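You operate a simulated robot arm through the tools that you are given. There is no shell and no other tool. Be economical: measure what you need, move in short steps, check, and stop when the job is done.

Carry out the task below with a simulated robot arm. There is one attempt and no reset: what you move stays moved.

Task
Fetch the salt meter and stand it on the silver press die on the cold bench.

The check looks at the end state, three seconds after you hand in, the way a careful person would. Anything else that was tipped, shoved, dropped, spilled or broken makes it a failure.

Robot
A 7-joint arm with a two-finger parallel gripper, fixed in place. Base frame: the origin is at the foot of the arm, x ahead of it, y to its left, z up; the work surface is at about z = 0. Lengths are in m, angles in degrees, forces in N, time in s.
With the tool pointing down near the work surface it reaches from about 0.22 to 0.58 m from the base axis. Its first joint turns from -66.0 to 66.0 degrees. Payload 2.5 kg.
The TCP is the grasp point between the finger pads, 0.023 m short of the fingertips. In the tool frame z runs along the fingers and y along their closing line. The gripper opens to 0.094 m. The fingers are 0.038 m wide and 0.01 m thick; the gripper's body (0.054 by 0.096 m) begins 0.039 m behind the TCP.
Orientation is told as [roll, pitch, yaw] about the base's x, y, z axes, in that order, counted from this pose: with the fingers straight down and closing along the base's y, the tool's x points along the base's -x, its y along +y and its z along -z.

Tools
- The arm moves only by the tool arm_command. Its arguments are lists of equal length, an entry for each row: "dp": the shift along the base's x, y, z in m, a list of three; "twist": the turn about the base's z in degrees. In form: {"dp": [[dx, dy, dz], ...], "twist": [twist, ...]}. A call has 1 to 10 rows; each row shifts and turns the commanded pose from where the row before left it. "grip" is the closure, from 0 (fully open) to 1 (shut), set as the call begins (left out, the last holds). Rows are played at 5 a second. More than 0.05 m and 8.6 degrees between two rows, or a gripper value outside its range, and nothing of the call is played. Where a pose cannot be reached the arm comes as near as it can. A force on the tool above 40 N (or 10 N above the force at the start of the call, whichever is more), or a blocked arm, ends the call early, and 0.2 s more pass. The fingers move at their own pace (about 0.108 m/s each) and stop on an object; they squeeze with about 25 N. The grip force told is the motor's: it shows also when the fingers shut on nothing. Time passes only in rows, and 0.2 s behind the last, so rows that do not move let the fingers close. It gives the time, the measured TCP pose, the force on the tool (base axes), the opening and the grip force at its end, in the units of the frame above (readings bear some noise), and new pictures: "pictures" is both (left out), scene, wrist or none.
- Cameras (640 x 400 px; columns grow to the right, rows downward): "scene" is fixed at [0.1092, -0.4056, 0.5387]; the picture's right is [0.88, -0.47, 0.00], its down [-0.29, -0.55, -0.78] and it looks along [0.36, 0.69, -0.63] (base axes); focal length 214 px, centre (320, 200). "wrist" rides on the gripper at [-0.039, 0, -0.044] in the tool frame; the picture's right is [0.00, -1.00, 0.00], its down [0.97, 0.00, -0.24] and it looks along [0.24, 0.00, 0.97] (tool axes); focal length 218 px, centre (320, 200). There is no depth. A picture from a camera that has moved, and an enlarged one, comes with that camera's place and axes in the base frame and with its lens.
- inspect(camera, box): a new picture of the part [left, top, right, bottom] of that camera's present view, enlarged. The clock stands still meanwhile.
- sign_off(): hands the job in; it is judged then, once.

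Work in short steps. Places have to be worked out from the pictures, the camera data and where the tool is seen: move nearer, look again, correct. Check each grasp and each placing, and mend what went wrong. You have 90 turns and 150 pictures in all, those below and enlarged ones among them. Open the gripper and draw the arm clear of the work before you hand the job in, unless the task says otherwise; then end with one line.

The tools are called after "Request:" as a command line: name --argument value ..., lists and objects as JSON in quotes. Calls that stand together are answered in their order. arm_command: Moves the arm, as the interface text tells. Its arguments: {"type":"object","properties":{"dp":{"type":"array"},"twist":{"type":"array"},"grip":{"type":"number"},"pictures":{"type":"string","enum":["both","scene","wrist","none"]}},"required":["dp","twist"]} The other tools are called the same way: inspect (camera, box) takes an enlarged picture of a part of a camera's view; sign_off () hands the job in.

At the start:

```text
t: 0.0
tool_pos: [0.3823, -0.0527, 0.365]
tcp_rot: [0.0, 0.0, 0.0]
wrist_force: [-0.1, 0.0, 0.1]
grip_width: 0.094
grip_force: 0.0
```

scene: 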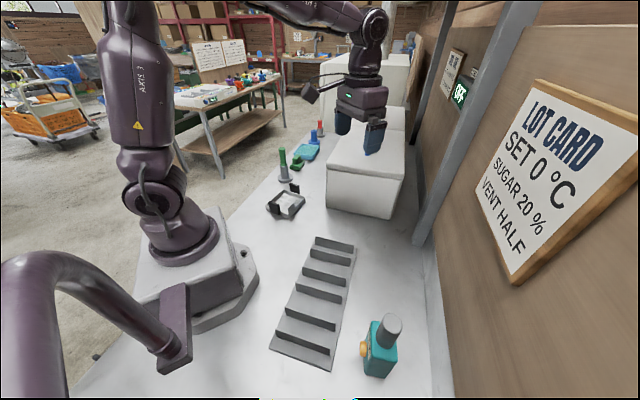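
wrist: 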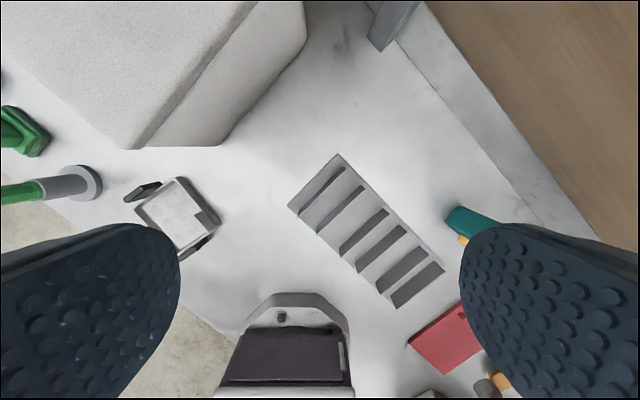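

The scene shows a teal instrument, a rack, a die-like tray and other items. I'll enlarge to identify them.

Request:
inspect --camera "scene" --box '[340, 300, 440, 400]'

Request:
inspect --camera "scene" --box '[240, 110, 360, 230]'

Request:
inspect --camera "wrist" --box '[390, 180, 550, 400]'

Request:
inspect --camera "scene" --box '[170, 10, 300, 110]'

```text
4.00 times, centred on (390, 350) of scene
camera zoom: at [0.1092, -0.4056, 0.5387], right [0.88, -0.47, 0.0], down [-0.29, -0.55, -0.78], along [0.36, 0.69, -0.63], focal length 858 px, centre (40, -400)
```

zoom: 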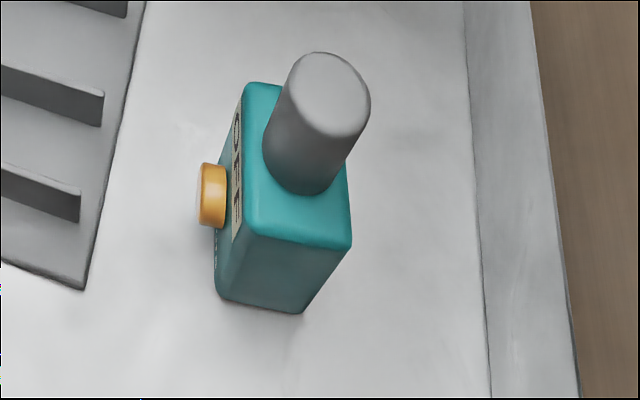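

```text
3.33 times, centred on (300, 170) of scene
camera zoom: at [0.1092, -0.4056, 0.5387], right [0.88, -0.47, 0.0], down [-0.29, -0.55, -0.78], along [0.36, 0.69, -0.63], focal length 715 px, centre (387, 300)
```

zoom: 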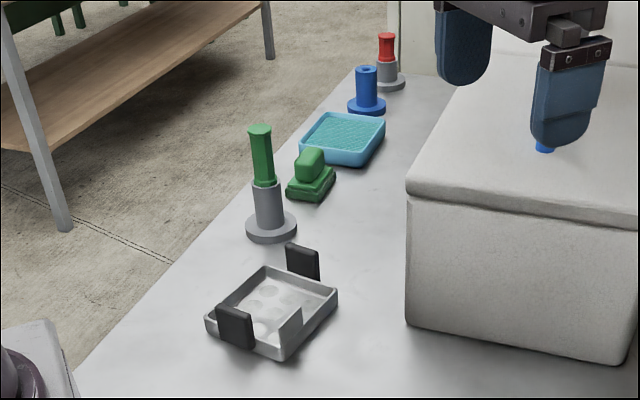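

```text
1.82 times, centred on (470, 290) of wrist
camera zoom: at [0.4223, -0.0519, 0.4102], right [0.0, -1.0, 0.0], down [-0.97, 0.0, 0.24], along [-0.24, 0.0, -0.97], focal length 397 px, centre (47, 36)
```

zoom: 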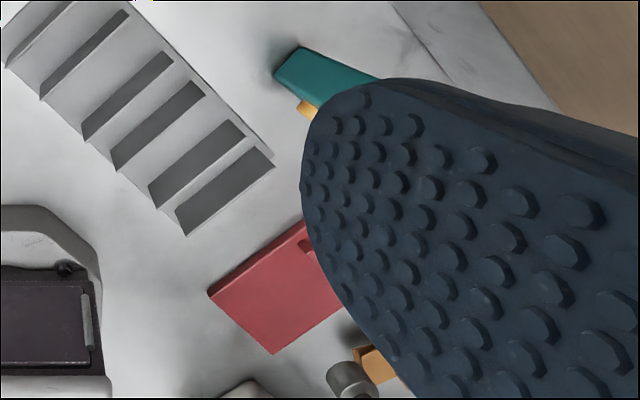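

```text
4.00 times, centred on (235, 60) of scene
camera zoom: at [0.1092, -0.4056, 0.5387], right [0.88, -0.47, 0.0], down [-0.29, -0.55, -0.78], along [0.36, 0.69, -0.63], focal length 858 px, centre (660, 760)
```

zoom: 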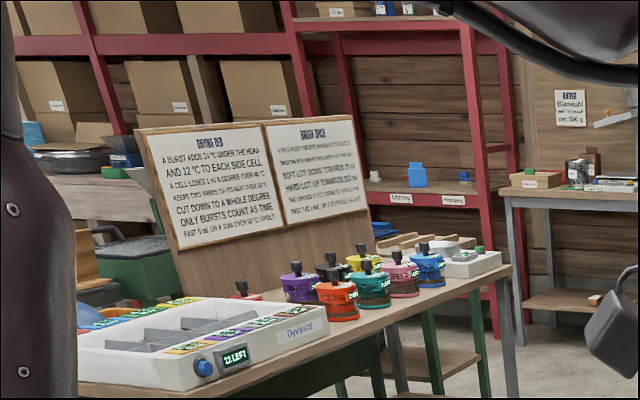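

The teal instrument is near (0.30,-0.36), and a red box is partly hidden by the finger. I move high toward that side for a better wrist view.

Request:
arm_command --dp '[[0, -0.04, 0], [0, -0.04, 0], [0, -0.04, 0], [0, -0.04, 0], [0, -0.04, 0]]' --twist '[0, 0, 0, 0, 0]'

```text
t: 1.2
tool_pos: [0.3824, -0.2554, 0.3663]
tcp_rot: [0.0, -0.1, 0.0]
wrist_force: [0.5, 0.3, 0.3]
grip_width: 0.0941
grip_force: 0.0
camera wrist: at [0.4211, -0.2549, 0.4109], right [0.0, -1.0, 0.0], down [-0.97, 0.0, 0.24], along [-0.24, 0.0, -0.97], focal length 218 px, centre (320, 200)
```

scene: 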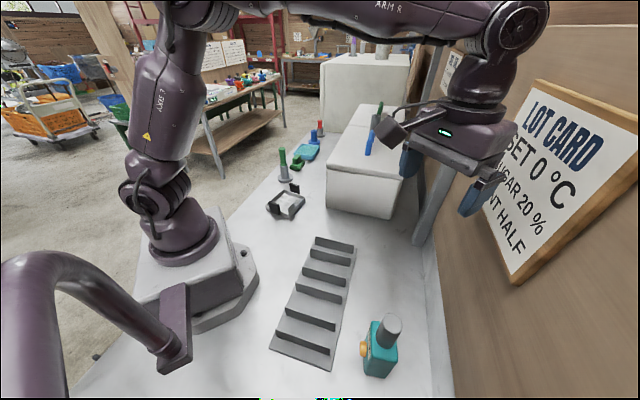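
wrist: 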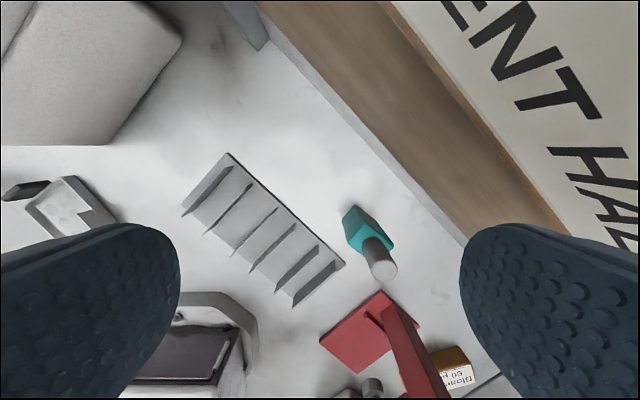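

More things show: items atop the white cabinet and by the red stand. I enlarge those.

Request:
inspect --camera "wrist" --box '[310, 190, 490, 400]'

Request:
inspect --camera "scene" --box '[320, 30, 440, 180]'

```text
1.90 times, centred on (400, 295) of wrist
camera zoom: at [0.4211, -0.2549, 0.4109], right [0.0, -1.0, 0.0], down [-0.97, 0.0, 0.24], along [-0.24, 0.0, -0.97], focal length 416 px, centre (168, 19)
```

zoom: 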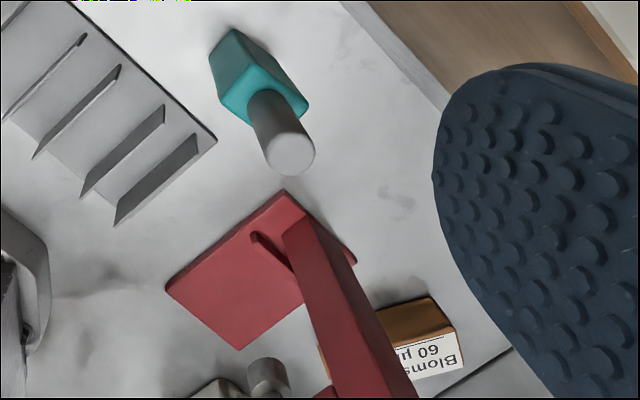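

```text
2.67 times, centred on (380, 105) of scene
camera zoom: at [0.1092, -0.4056, 0.5387], right [0.88, -0.47, 0.0], down [-0.29, -0.55, -0.78], along [0.36, 0.69, -0.63], focal length 572 px, centre (160, 453)
```

zoom: 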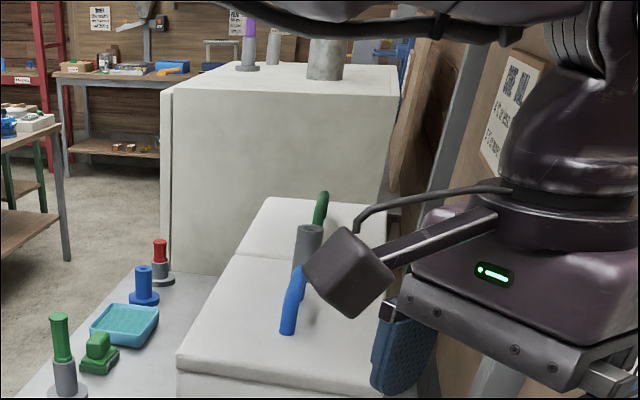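

I look at the left side next: raise slightly and move toward the tray and handled pieces.

Request:
arm_command --dp '[[0, 0.05, 0], [0, 0.05, 0], [0, 0.05, 0], [0, 0.05, 0], [0, 0.05, 0], [0, 0.05, 0], [0, 0.04, 0]]' --twist '[0, 0, 0, 0, 0, 0, 0]'

```text
t: 2.8
tool_pos: [0.3808, 0.088, 0.3683]
tcp_rot: [0.0, 0.0, -0.1]
wrist_force: [0.6, -0.2, -1.2]
grip_width: 0.0939
grip_force: 0.0
camera wrist: at [0.4209, 0.0887, 0.413], right [0.0, -1.0, 0.0], down [-0.97, 0.0, 0.24], along [-0.24, 0.0, -0.97], focal length 218 px, centre (320, 200)
```

scene: 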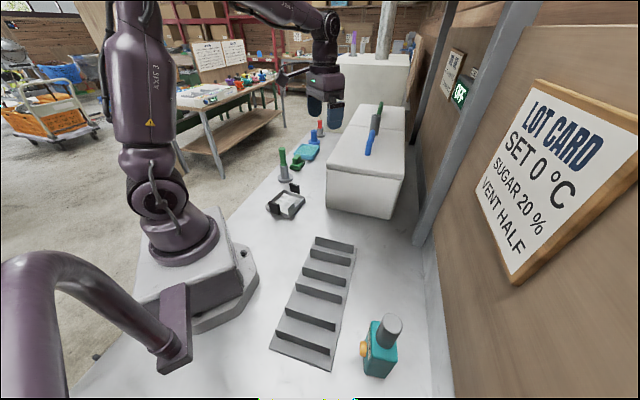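
wrist: 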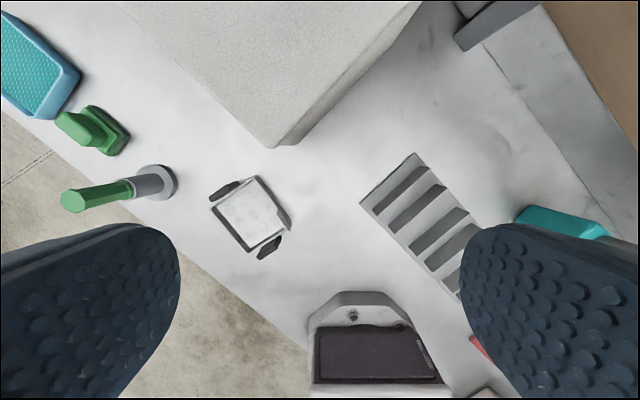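

I enlarge the square silver piece and the region behind the arm base.

Request:
inspect --camera "wrist" --box '[190, 160, 310, 270]'

Request:
inspect --camera "scene" --box '[255, 140, 345, 230]'

Request:
inspect --camera "scene" --box '[320, 60, 420, 180]'

```text
3.64 times, centred on (250, 215) of wrist
camera zoom: at [0.4209, 0.0887, 0.413], right [0.0, -1.0, 0.0], down [-0.97, 0.0, 0.24], along [-0.24, 0.0, -0.97], focal length 794 px, centre (574, 146)
```

zoom: 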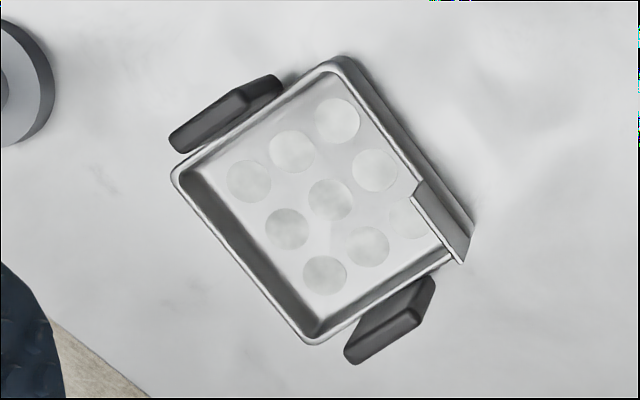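

```text
4.44 times, centred on (300, 185) of scene
camera zoom: at [0.1092, -0.4056, 0.5387], right [0.88, -0.47, 0.0], down [-0.29, -0.55, -0.78], along [0.36, 0.69, -0.63], focal length 953 px, centre (409, 267)
```

zoom: 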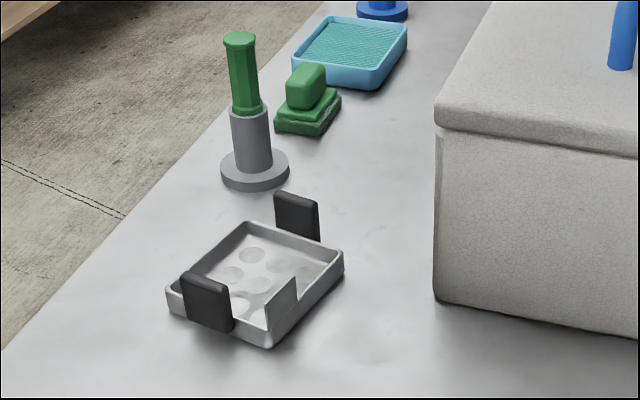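

```text
3.33 times, centred on (370, 120) of scene
camera zoom: at [0.1092, -0.4056, 0.5387], right [0.88, -0.47, 0.0], down [-0.29, -0.55, -0.78], along [0.36, 0.69, -0.63], focal length 715 px, centre (153, 467)
```

zoom: 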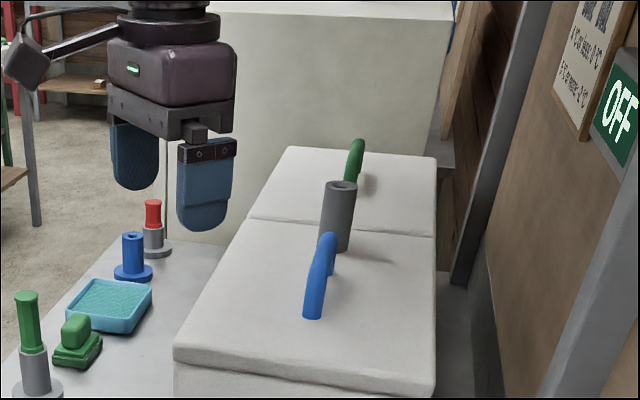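

The square silver piece (9 round cavities, dark handles) is one die candidate. There are also unseen things near the red stand on the right, so I look there before deciding.

Request:
arm_command --dp '[[-0.01, -0.05, 0], [-0.01, -0.05, 0], [-0.01, -0.05, 0], [-0.01, -0.05, 0], [-0.02, -0.05, 0], [-0.02, -0.05, 0], [-0.02, -0.04, 0.01], [-0.02, -0.03, 0.01]]' --twist '[0, 0, 0, 0, 0, 0, 0, 0]'

```text
refused: row 1 steps farther than a row can; nothing moved
```

Request:
arm_command --dp '[[-0.01, -0.045, 0], [-0.01, -0.045, 0], [-0.01, -0.045, 0], [-0.01, -0.045, 0], [-0.02, -0.045, 0], [-0.02, -0.045, 0], [-0.02, -0.04, 0.01], [-0.02, -0.04, 0.01]]' --twist '[0, 0, 0, 0, 0, 0, 0, 0]'

```text
t: 4.6
tool_pos: [0.2619, -0.2607, 0.3837]
tcp_rot: [0.0, 0.0, 0.1]
wrist_force: [0.0, 0.2, 0.0]
grip_width: 0.0939
grip_force: 0.1
camera wrist: at [0.3015, -0.261, 0.4287], right [0.0, -1.0, 0.0], down [-0.97, 0.0, 0.24], along [-0.24, 0.0, -0.97], focal length 218 px, centre (320, 200)
```

scene: 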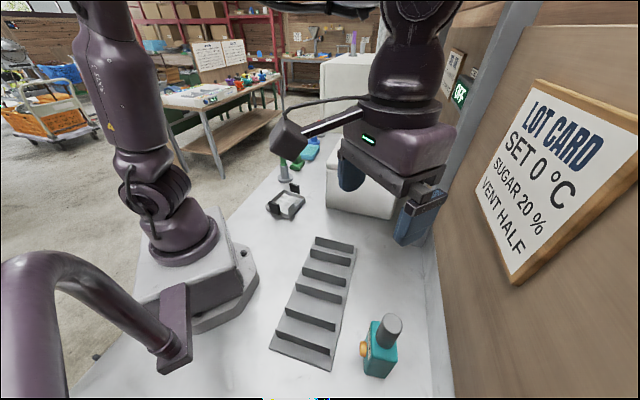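
wrist: 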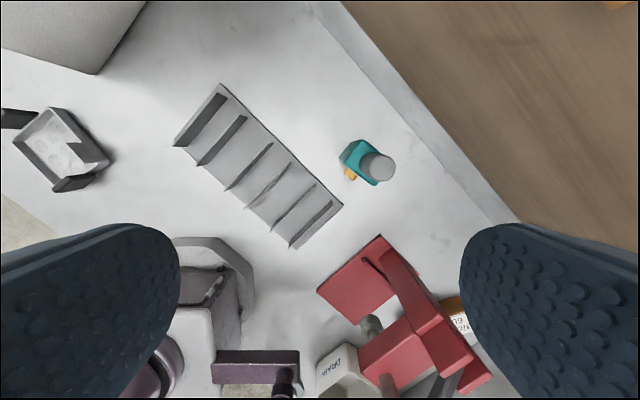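

The teal instrument is the only meter-like object; I enlarge to read its label and get its geometry.

Request:
inspect --camera "wrist" --box '[325, 125, 409, 195]'

Request:
inspect --camera "scene" --box '[350, 305, 410, 385]'

Request:
inspect --camera "wrist" --box '[300, 220, 500, 400]'

```text
5.71 times, centred on (367, 160) of wrist
camera zoom: at [0.3015, -0.261, 0.4287], right [0.0, -1.0, 0.0], down [-0.97, 0.0, 0.24], along [-0.24, 0.0, -0.97], focal length 1247 px, centre (51, 429)
```

zoom: 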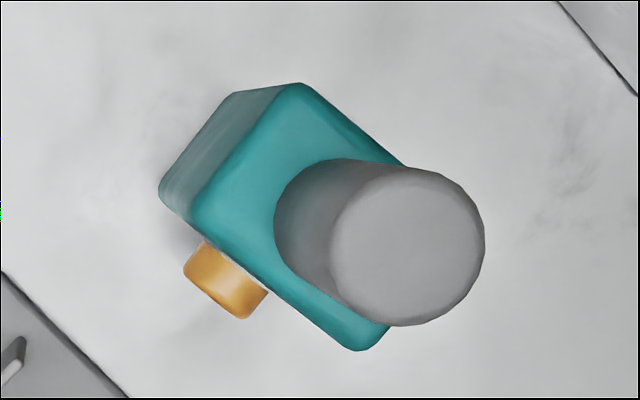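

```text
5.00 times, centred on (380, 345) of scene
camera zoom: at [0.1092, -0.4056, 0.5387], right [0.88, -0.47, 0.0], down [-0.29, -0.55, -0.78], along [0.36, 0.69, -0.63], focal length 1072 px, centre (20, -525)
```

zoom: 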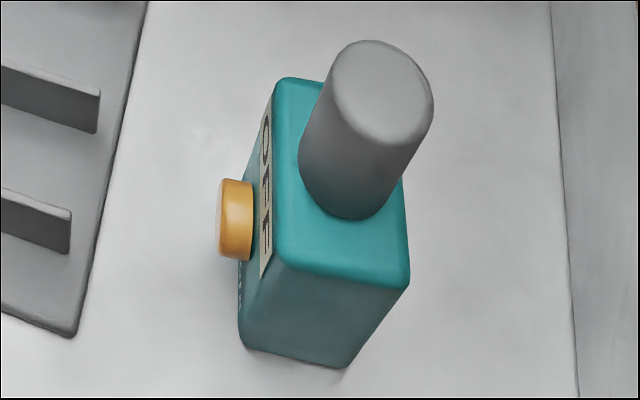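

```text
2.22 times, centred on (400, 310) of wrist
camera zoom: at [0.3015, -0.261, 0.4287], right [0.0, -1.0, 0.0], down [-0.97, 0.0, 0.24], along [-0.24, 0.0, -0.97], focal length 485 px, centre (142, -44)
```

zoom: 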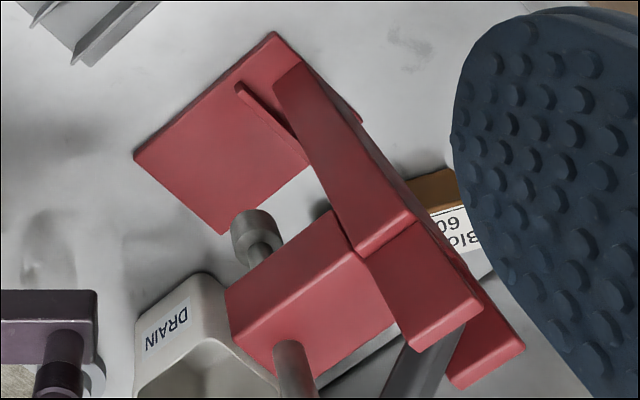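

Triangulating from both cameras: box top z≈0.10, centre ≈(0.277,-0.334), cylinder on top ~0.03 wide up to z≈0.171. I go above it and check alignment before lowering.

Request:
arm_command --dp '[[0.007, -0.036, -0.03], [0.0077, -0.0368, -0.03], [0, 0, -0.04], [0, 0, -0.04], [0, 0, -0.02], [0, 0, 0]]' --twist '[0, 0, 0, 0, 0, 0]'

```text
t: 6.0
tool_pos: [0.2793, -0.3337, 0.2223]
tcp_rot: [0.0, -0.1, 0.0]
wrist_force: [0.0, -0.3, 0.1]
grip_width: 0.0941
grip_force: 0.0
camera wrist: at [0.3188, -0.3346, 0.2676], right [0.0, -1.0, 0.0], down [-0.97, 0.0, 0.24], along [-0.24, 0.0, -0.97], focal length 218 px, centre (320, 200)
```

scene: 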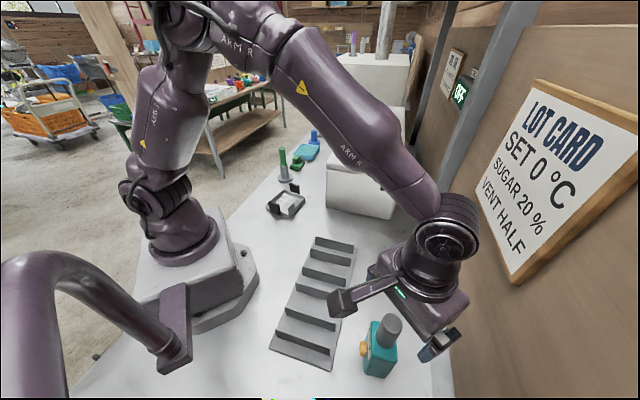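
wrist: 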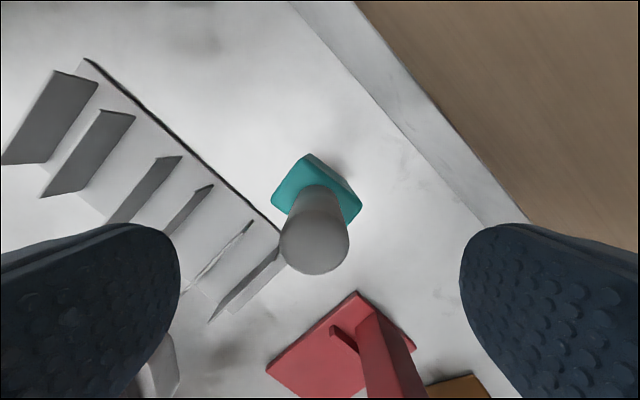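

The cylinder is centred between the fingers (≈0.274,-0.332). I lower to z≈0.139 so the fingertips stay above the box top and the palm above the cylinder.

Request:
arm_command --dp '[[-0.004, 0.001, -0.03], [0, 0, -0.03], [0, 0, -0.015], [0, 0, -0.008], [0, 0, 0]]' --twist '[0, 0, 0, 0, 0]'

```text
t: 7.2
tool_pos: [0.2725, -0.3348, 0.1406]
tcp_rot: [0.0, 0.0, 0.0]
wrist_force: [0.0, 0.4, -0.2]
grip_width: 0.0943
grip_force: 0.0
camera wrist: at [0.313, -0.3337, 0.186], right [0.0, -1.0, 0.0], down [-0.97, 0.0, 0.24], along [-0.24, 0.0, -0.97], focal length 218 px, centre (320, 200)
```

scene: 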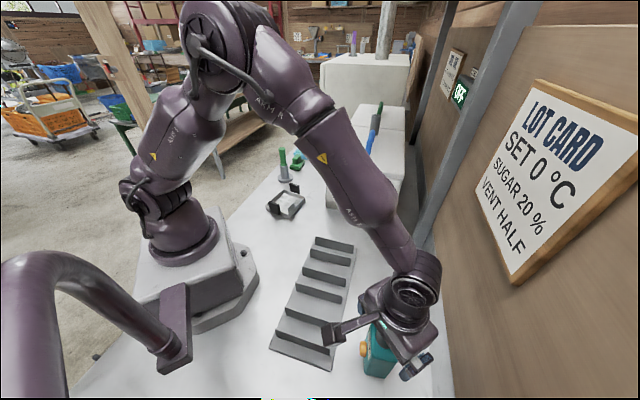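
wrist: 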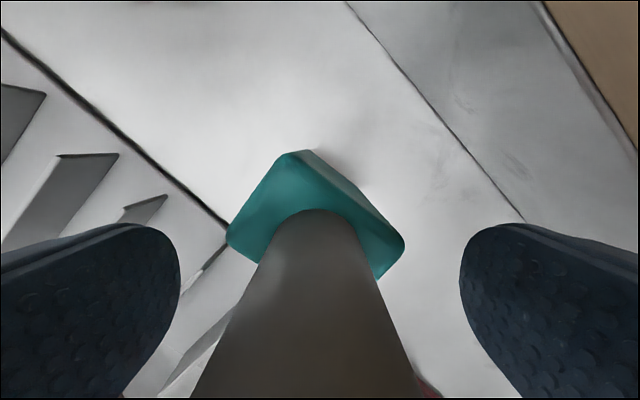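

The cylinder sits centred between the pads. I close the gripper.

Request:
arm_command --dp '[[0, 0, 0], [0, 0, 0], [0, 0, 0], [0, 0, 0]]' --twist '[0, 0, 0, 0]' --grip 1 --pictures "wrist"

```text
t: 8.2
tool_pos: [0.2728, -0.3332, 0.1421]
tcp_rot: [0.0, 0.0, 0.1]
wrist_force: [0.6, 0.3, 0.1]
grip_width: 0.0313
grip_force: 25.1
camera wrist: at [0.313, -0.3338, 0.1862], right [0.0, -1.0, 0.0], down [-0.97, 0.0, 0.24], along [-0.24, 0.0, -0.97], focal length 218 px, centre (320, 200)
```

wrist: 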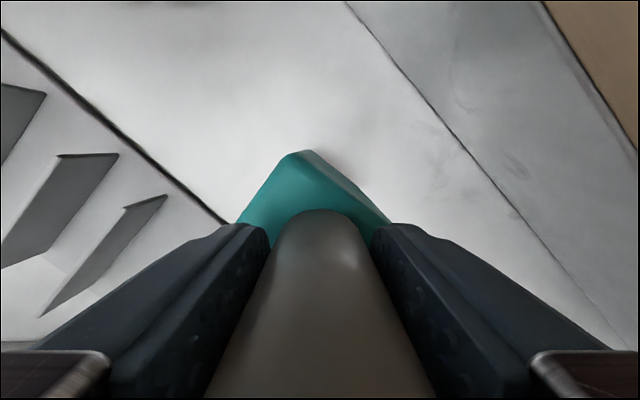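

Gripped at 0.031 m. I lift gently and check that the whole meter comes along, and read its label.

Request:
arm_command --dp '[[0, 0, 0.01], [0, 0, 0.02], [0, 0, 0.03], [0, 0, 0.04], [0, 0, 0.04], [0, 0, 0.02], [0, 0, 0]]' --twist '[0, 0, 0, 0, 0, 0, 0]'

Request:
inspect --camera "scene" --box '[350, 230, 470, 350]'

```text
t: 9.8
tool_pos: [0.2742, -0.3344, 0.3031]
tcp_rot: [0.0, 0.0, 0.0]
wrist_force: [-0.1, 0.0, -2.0]
grip_width: 0.0313
grip_force: 25.2
camera wrist: at [0.3134, -0.3332, 0.3474], right [0.0, -1.0, 0.0], down [-0.97, 0.0, 0.24], along [-0.24, 0.0, -0.97], focal length 218 px, centre (320, 200)
```

scene: 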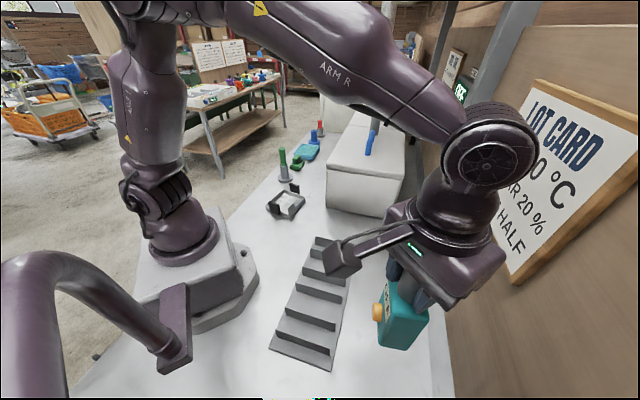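
wrist: 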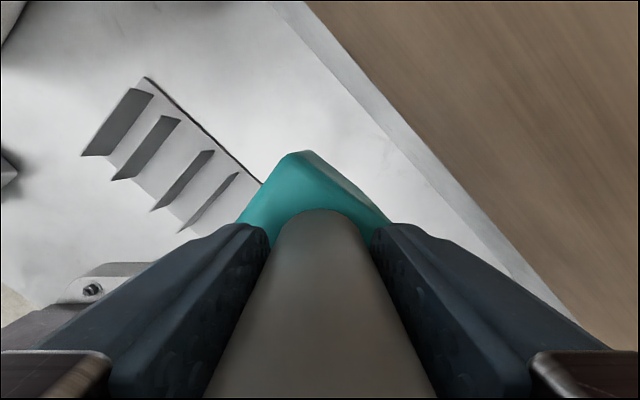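

```text
3.33 times, centred on (410, 290) of scene
camera zoom: at [0.1092, -0.4056, 0.5387], right [0.88, -0.47, 0.0], down [-0.29, -0.55, -0.78], along [0.36, 0.69, -0.63], focal length 715 px, centre (20, -100)
```

zoom: 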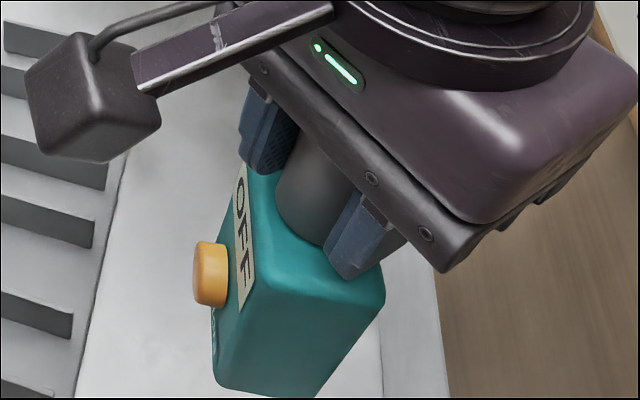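

The meter lifted cleanly (~2 N). Its label shows "OFF" plus smaller text below; I turn it in the air to face the scene camera and read it.

Request:
arm_command --dp '[[0, 0.01, 0.01], [0, 0.01, 0.01], [0, 0.01, 0], [0, 0.01, 0], [0, 0, 0], [0, 0, 0], [0, 0, 0], [0, 0, 0]]' --twist '[8, 8, 8, 8, 8, 8, 8, 0]' --pictures "scene"

Request:
inspect --camera "scene" --box '[350, 210, 470, 330]'

```text
t: 11.6
tool_pos: [0.2734, -0.2943, 0.3215]
tcp_rot: [0.0, 0.0, 56.1]
wrist_force: [-0.8, 0.3, -1.9]
grip_width: 0.0313
grip_force: 24.7
```

scene: 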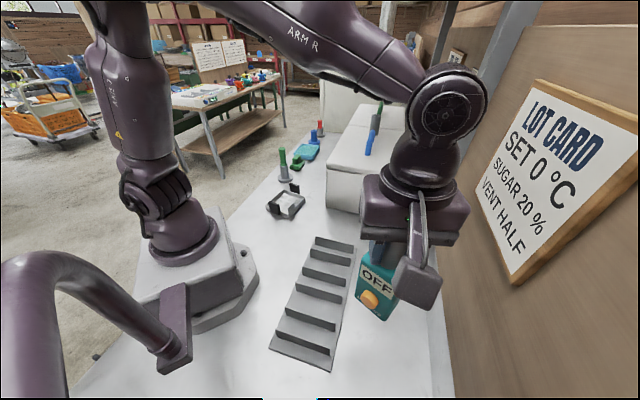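

```text
3.33 times, centred on (410, 270) of scene
camera zoom: at [0.1092, -0.4056, 0.5387], right [0.88, -0.47, 0.0], down [-0.29, -0.55, -0.78], along [0.36, 0.69, -0.63], focal length 715 px, centre (20, -33)
```

zoom: 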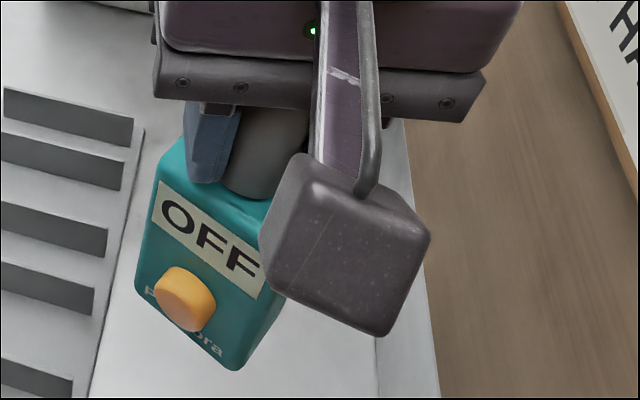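

It's the only instrument with a display within reach, so it's the salt meter. I turn it back (its sides already matched the die's square sides) and carry it high toward the silver die.

Request:
arm_command --dp '[[0.01, 0.04, 0.005], [0.01, 0.045, 0.005], [0.01, 0.045, 0], [0.01, 0.045, 0], [0, 0.045, 0], [0, 0.045, 0], [0, 0.045, 0], [0, 0.045, 0], [-0.01, 0.045, 0], [0, 0, 0]]' --twist '[-8, -8, -8, -8, -8, -8, -8, 0, 0, 0]'

```text
t: 13.8
tool_pos: [0.3009, 0.1094, 0.3315]
tcp_rot: [0.0, 0.0, -0.1]
wrist_force: [-0.6, -0.4, -2.5]
grip_width: 0.0312
grip_force: 24.7
camera wrist: at [0.3409, 0.1096, 0.3772], right [0.0, -1.0, 0.0], down [-0.97, 0.0, 0.24], along [-0.24, 0.0, -0.97], focal length 218 px, centre (320, 200)
```

scene: 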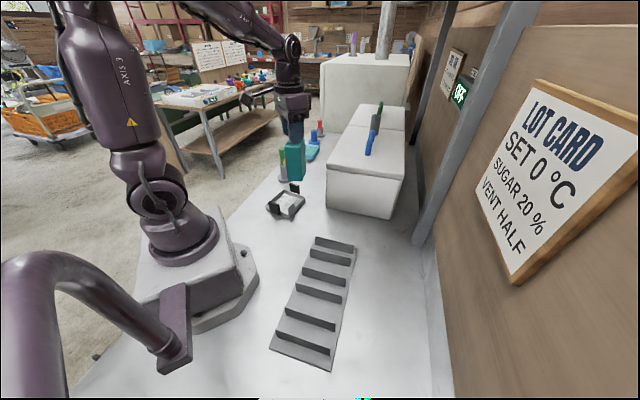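
wrist: 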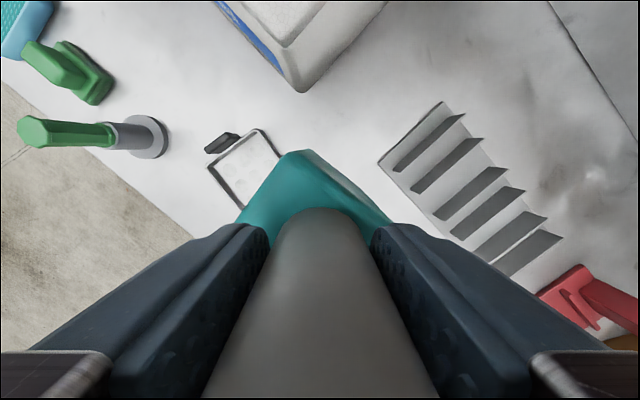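

Die corners recomputed: centre ≈(0.290,0.220), sides at ≈34.5°/124.5°; the meter's long side is at ≈52°, so I turn -17° while moving over it, still high.

Request:
arm_command --dp '[[-0.004, 0.0365, 0], [-0.004, 0.0375, 0], [-0.005, 0.0375, 0], [0, 0, -0.03], [0, 0, -0.03], [0, 0, -0.02], [0, 0, 0]]' --twist '[-6, -6, -5, 0, 0, 0, 0]'

Request:
inspect --camera "scene" --box '[240, 110, 340, 230]'

```text
t: 15.4
tool_pos: [0.2885, 0.219, 0.2505]
tcp_rot: [0.1, -0.1, -17.0]
wrist_force: [-0.6, -1.1, -1.7]
grip_width: 0.0316
grip_force: 24.3
camera wrist: at [0.3267, 0.2073, 0.2958], right [-0.29, -0.96, 0.0], down [-0.93, 0.28, 0.24], along [-0.23, 0.07, -0.97], focal length 218 px, centre (320, 200)
```

scene: 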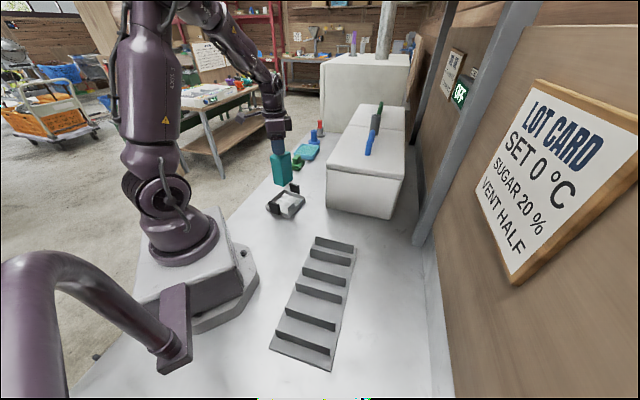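
wrist: 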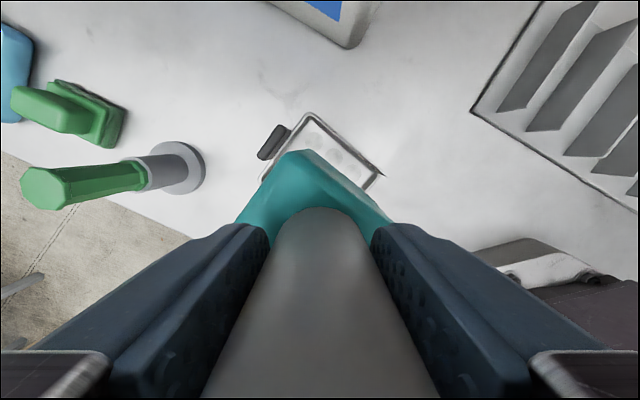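

```text
3.33 times, centred on (290, 170) of scene
camera zoom: at [0.1092, -0.4056, 0.5387], right [0.88, -0.47, 0.0], down [-0.29, -0.55, -0.78], along [0.36, 0.69, -0.63], focal length 715 px, centre (420, 300)
```

zoom: 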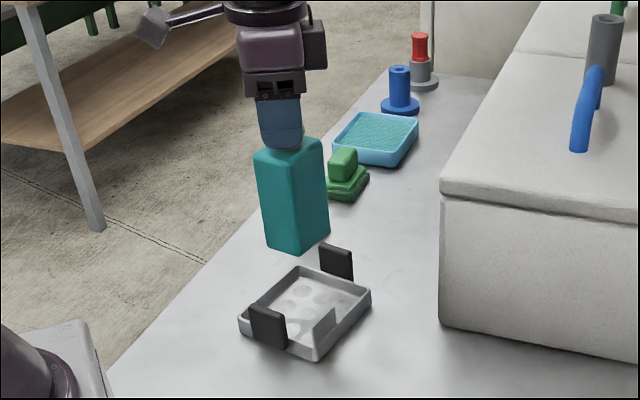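

Aligned over the die. I lower to about 15–20 mm above its floor and check.

Request:
arm_command --dp '[[0.001, 0.002, -0.03], [0, 0, -0.025], [0, 0, -0.02], [0, 0, -0.012], [0, 0, 0]]' --twist '[0, 0, 0, 0, 0]'

Request:
inspect --camera "scene" --box '[240, 130, 340, 230]'

```text
t: 16.6
tool_pos: [0.2918, 0.2204, 0.1656]
tcp_rot: [0.0, 0.0, -17.0]
wrist_force: [-0.8, 0.0, -1.7]
grip_width: 0.0311
grip_force: 25.0
camera wrist: at [0.3296, 0.2089, 0.2104], right [-0.29, -0.96, 0.0], down [-0.93, 0.28, 0.24], along [-0.23, 0.07, -0.97], focal length 218 px, centre (320, 200)
```

scene: 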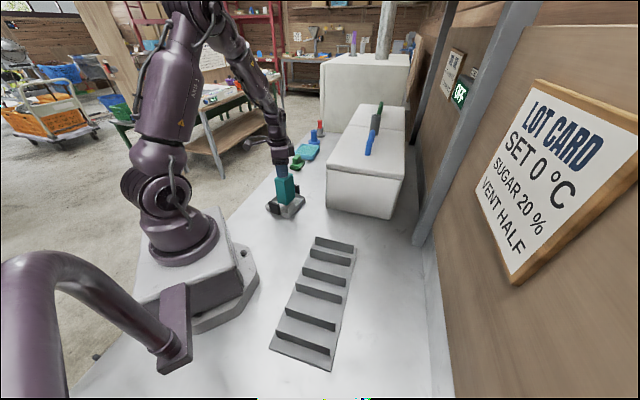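
wrist: 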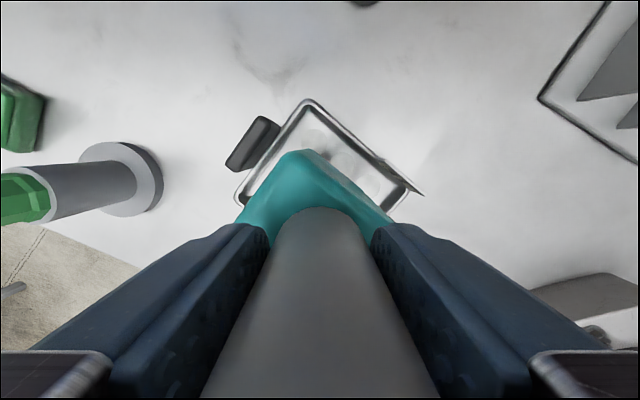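

```text
4.00 times, centred on (290, 180) of scene
camera zoom: at [0.1092, -0.4056, 0.5387], right [0.88, -0.47, 0.0], down [-0.29, -0.55, -0.78], along [0.36, 0.69, -0.63], focal length 858 px, centre (440, 280)
```

zoom: 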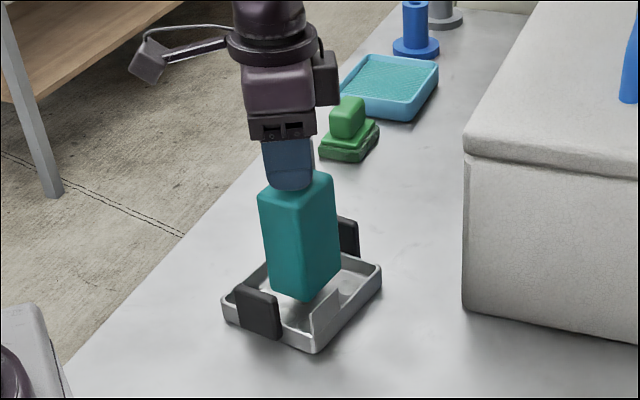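

Centred within the walls. I lower the rest in small steps and watch the vertical force for contact.

Request:
arm_command --dp '[[0, 0, -0.006], [0, 0, -0.004], [0, 0, -0.003], [0, 0, 0]]' --twist '[0, 0, 0, 0]' --pictures "none"

```text
t: 17.6
tool_pos: [0.2929, 0.2209, 0.1526]
tcp_rot: [0.0, -0.1, -17.0]
wrist_force: [0.4, -0.3, -1.9]
grip_width: 0.0314
grip_force: 24.9
```

Request:
arm_command --dp '[[0, 0, -0.002], [0, 0, -0.002], [0, 0, 0]]' --twist '[0, 0, 0]' --pictures "none"

```text
t: 18.4
tool_pos: [0.2916, 0.22, 0.1491]
tcp_rot: [0.1, 0.0, -17.0]
wrist_force: [-0.4, 0.2, -2.0]
grip_width: 0.0311
grip_force: 24.8
```

No contact yet (force still −2 N); continuing in 1–2 mm steps.

Request:
arm_command --dp '[[0, 0, -0.0015], [0, 0, -0.0015], [0, 0, 0]]' --twist '[0, 0, 0]' --pictures "none"

```text
t: 19.2
tool_pos: [0.2916, 0.2214, 0.1472]
tcp_rot: [0.1, 0.0, -16.9]
wrist_force: [-8.0, -5.7, 26.7]
grip_width: 0.0312
grip_force: 24.7
```

Contact (≈+27 N). I ease up about 1 mm to relieve the load and look before releasing.

Request:
arm_command --dp '[[0, 0, 0.001], [0, 0, 0]]' --twist '[0, 0]'

Request:
inspect --camera "scene" --box '[250, 140, 330, 220]'

```text
t: 19.8
tool_pos: [0.2928, 0.22, 0.1461]
tcp_rot: [0.2, -0.1, -17.0]
wrist_force: [-1.4, -4.3, 19.4]
grip_width: 0.0315
grip_force: 25.6
camera wrist: at [0.3302, 0.2089, 0.1915], right [-0.29, -0.96, 0.0], down [-0.93, 0.28, 0.24], along [-0.23, 0.07, -0.97], focal length 218 px, centre (320, 200)
```

scene: 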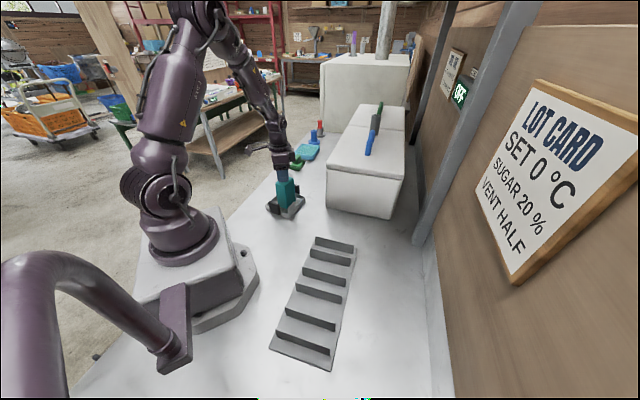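
wrist: 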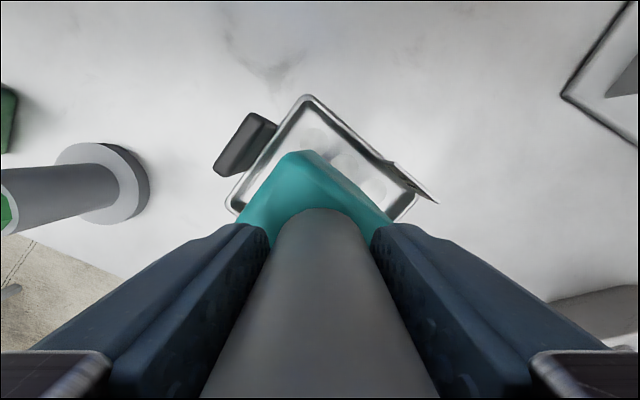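

```text
5.00 times, centred on (290, 180) of scene
camera zoom: at [0.1091, -0.4056, 0.5387], right [0.88, -0.47, 0.0], down [-0.29, -0.55, -0.78], along [0.36, 0.69, -0.63], focal length 1072 px, centre (470, 300)
```

zoom: 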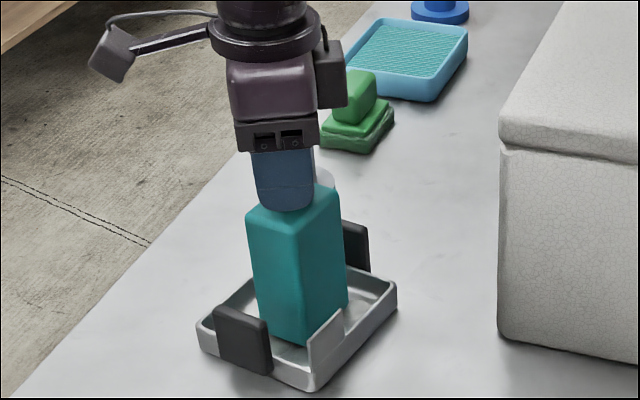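

It stands upright within the die; some load remains, so I ease up another millimetre.

Request:
arm_command --dp '[[0, 0, 0.001], [0, 0, 0]]' --twist '[0, 0]' --pictures "none"

```text
t: 20.4
tool_pos: [0.2897, 0.2196, 0.1473]
tcp_rot: [-0.1, 0.1, -17.0]
wrist_force: [0.0, 0.5, -0.5]
grip_width: 0.0312
grip_force: 25.1
```

The load is nearly neutral, resting on the floor. I open the gripper.

Request:
arm_command --dp '[[0, 0, 0], [0, 0, 0], [0, 0, 0], [0, 0, 0]]' --twist '[0, 0, 0, 0]' --grip 0

```text
t: 21.4
tool_pos: [0.2919, 0.2199, 0.147]
tcp_rot: [0.0, 0.0, -17.0]
wrist_force: [0.0, -0.4, 0.9]
grip_width: 0.0941
grip_force: 0.0
camera wrist: at [0.3296, 0.2088, 0.1925], right [-0.29, -0.96, 0.0], down [-0.93, 0.28, 0.24], along [-0.23, 0.07, -0.97], focal length 218 px, centre (320, 200)
```

scene: 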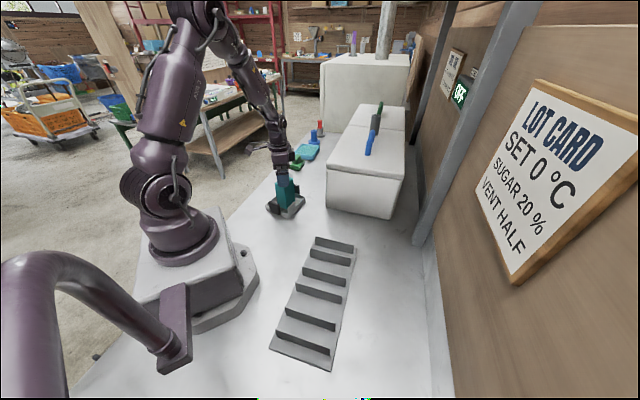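
wrist: 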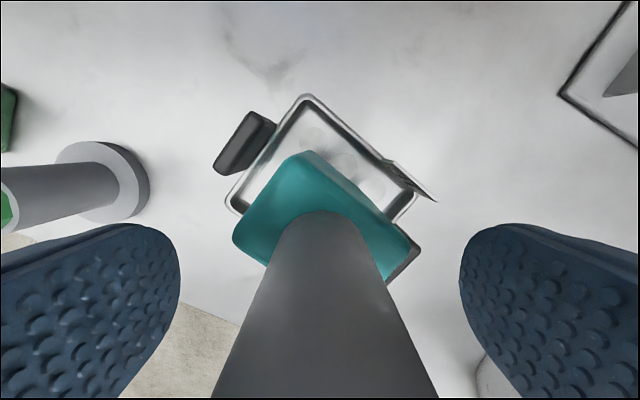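

The meter stands freely and the fingers are clear. I withdraw straight up, then aside.

Request:
arm_command --dp '[[0, 0, 0.02], [0, 0, 0.04], [0, 0, 0.05], [0, 0, 0.05], [0, 0, 0.04], [0.02, -0.04, 0], [0.02, -0.04, 0], [0.02, -0.04, 0], [0, -0.04, 0], [0, 0, 0]]' --twist '[0, 0, 0, 0, 0, 0, 0, 0, 0, 0]'

Request:
inspect --camera "scene" --box '[250, 130, 340, 230]'

```text
t: 23.6
tool_pos: [0.3508, 0.0591, 0.3471]
tcp_rot: [0.0, 0.0, -17.0]
wrist_force: [-0.3, 0.7, 0.2]
grip_width: 0.0939
grip_force: 0.1
camera wrist: at [0.3891, 0.0483, 0.3908], right [-0.29, -0.96, 0.0], down [-0.93, 0.28, 0.24], along [-0.23, 0.07, -0.97], focal length 218 px, centre (320, 200)
```

scene: 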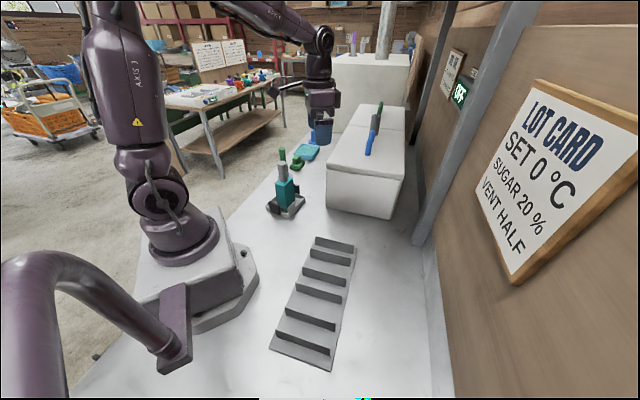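
wrist: 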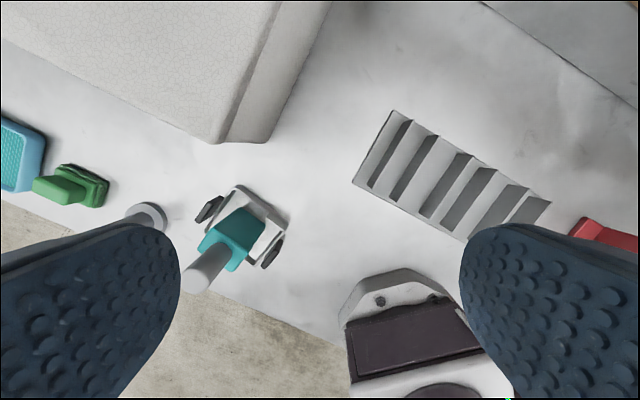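

```text
4.00 times, centred on (295, 180) of scene
camera zoom: at [0.1092, -0.4056, 0.5387], right [0.88, -0.47, 0.0], down [-0.29, -0.55, -0.78], along [0.36, 0.69, -0.63], focal length 858 px, centre (420, 280)
```

zoom: 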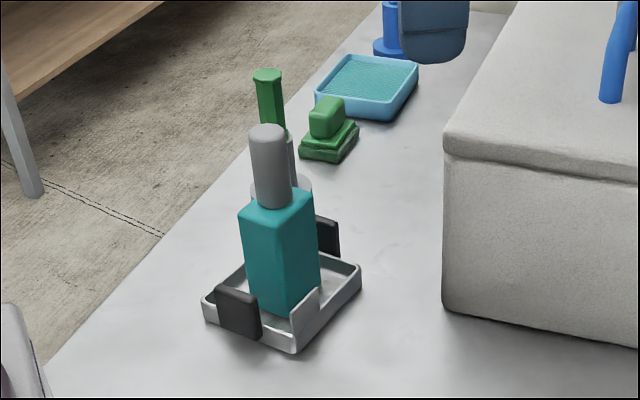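

The meter stands upright in the silver die, nothing else has moved, and the arm is clear. I hand in.

Request:
sign_off

```text
The job is handed in.
```

I stood the teal meter upright in the square silver tray, which I took to be the press die. Nothing else was disturbed, and the gripper is open and clear. I chose both by shape, because no label named either as the salt meter or the press die.
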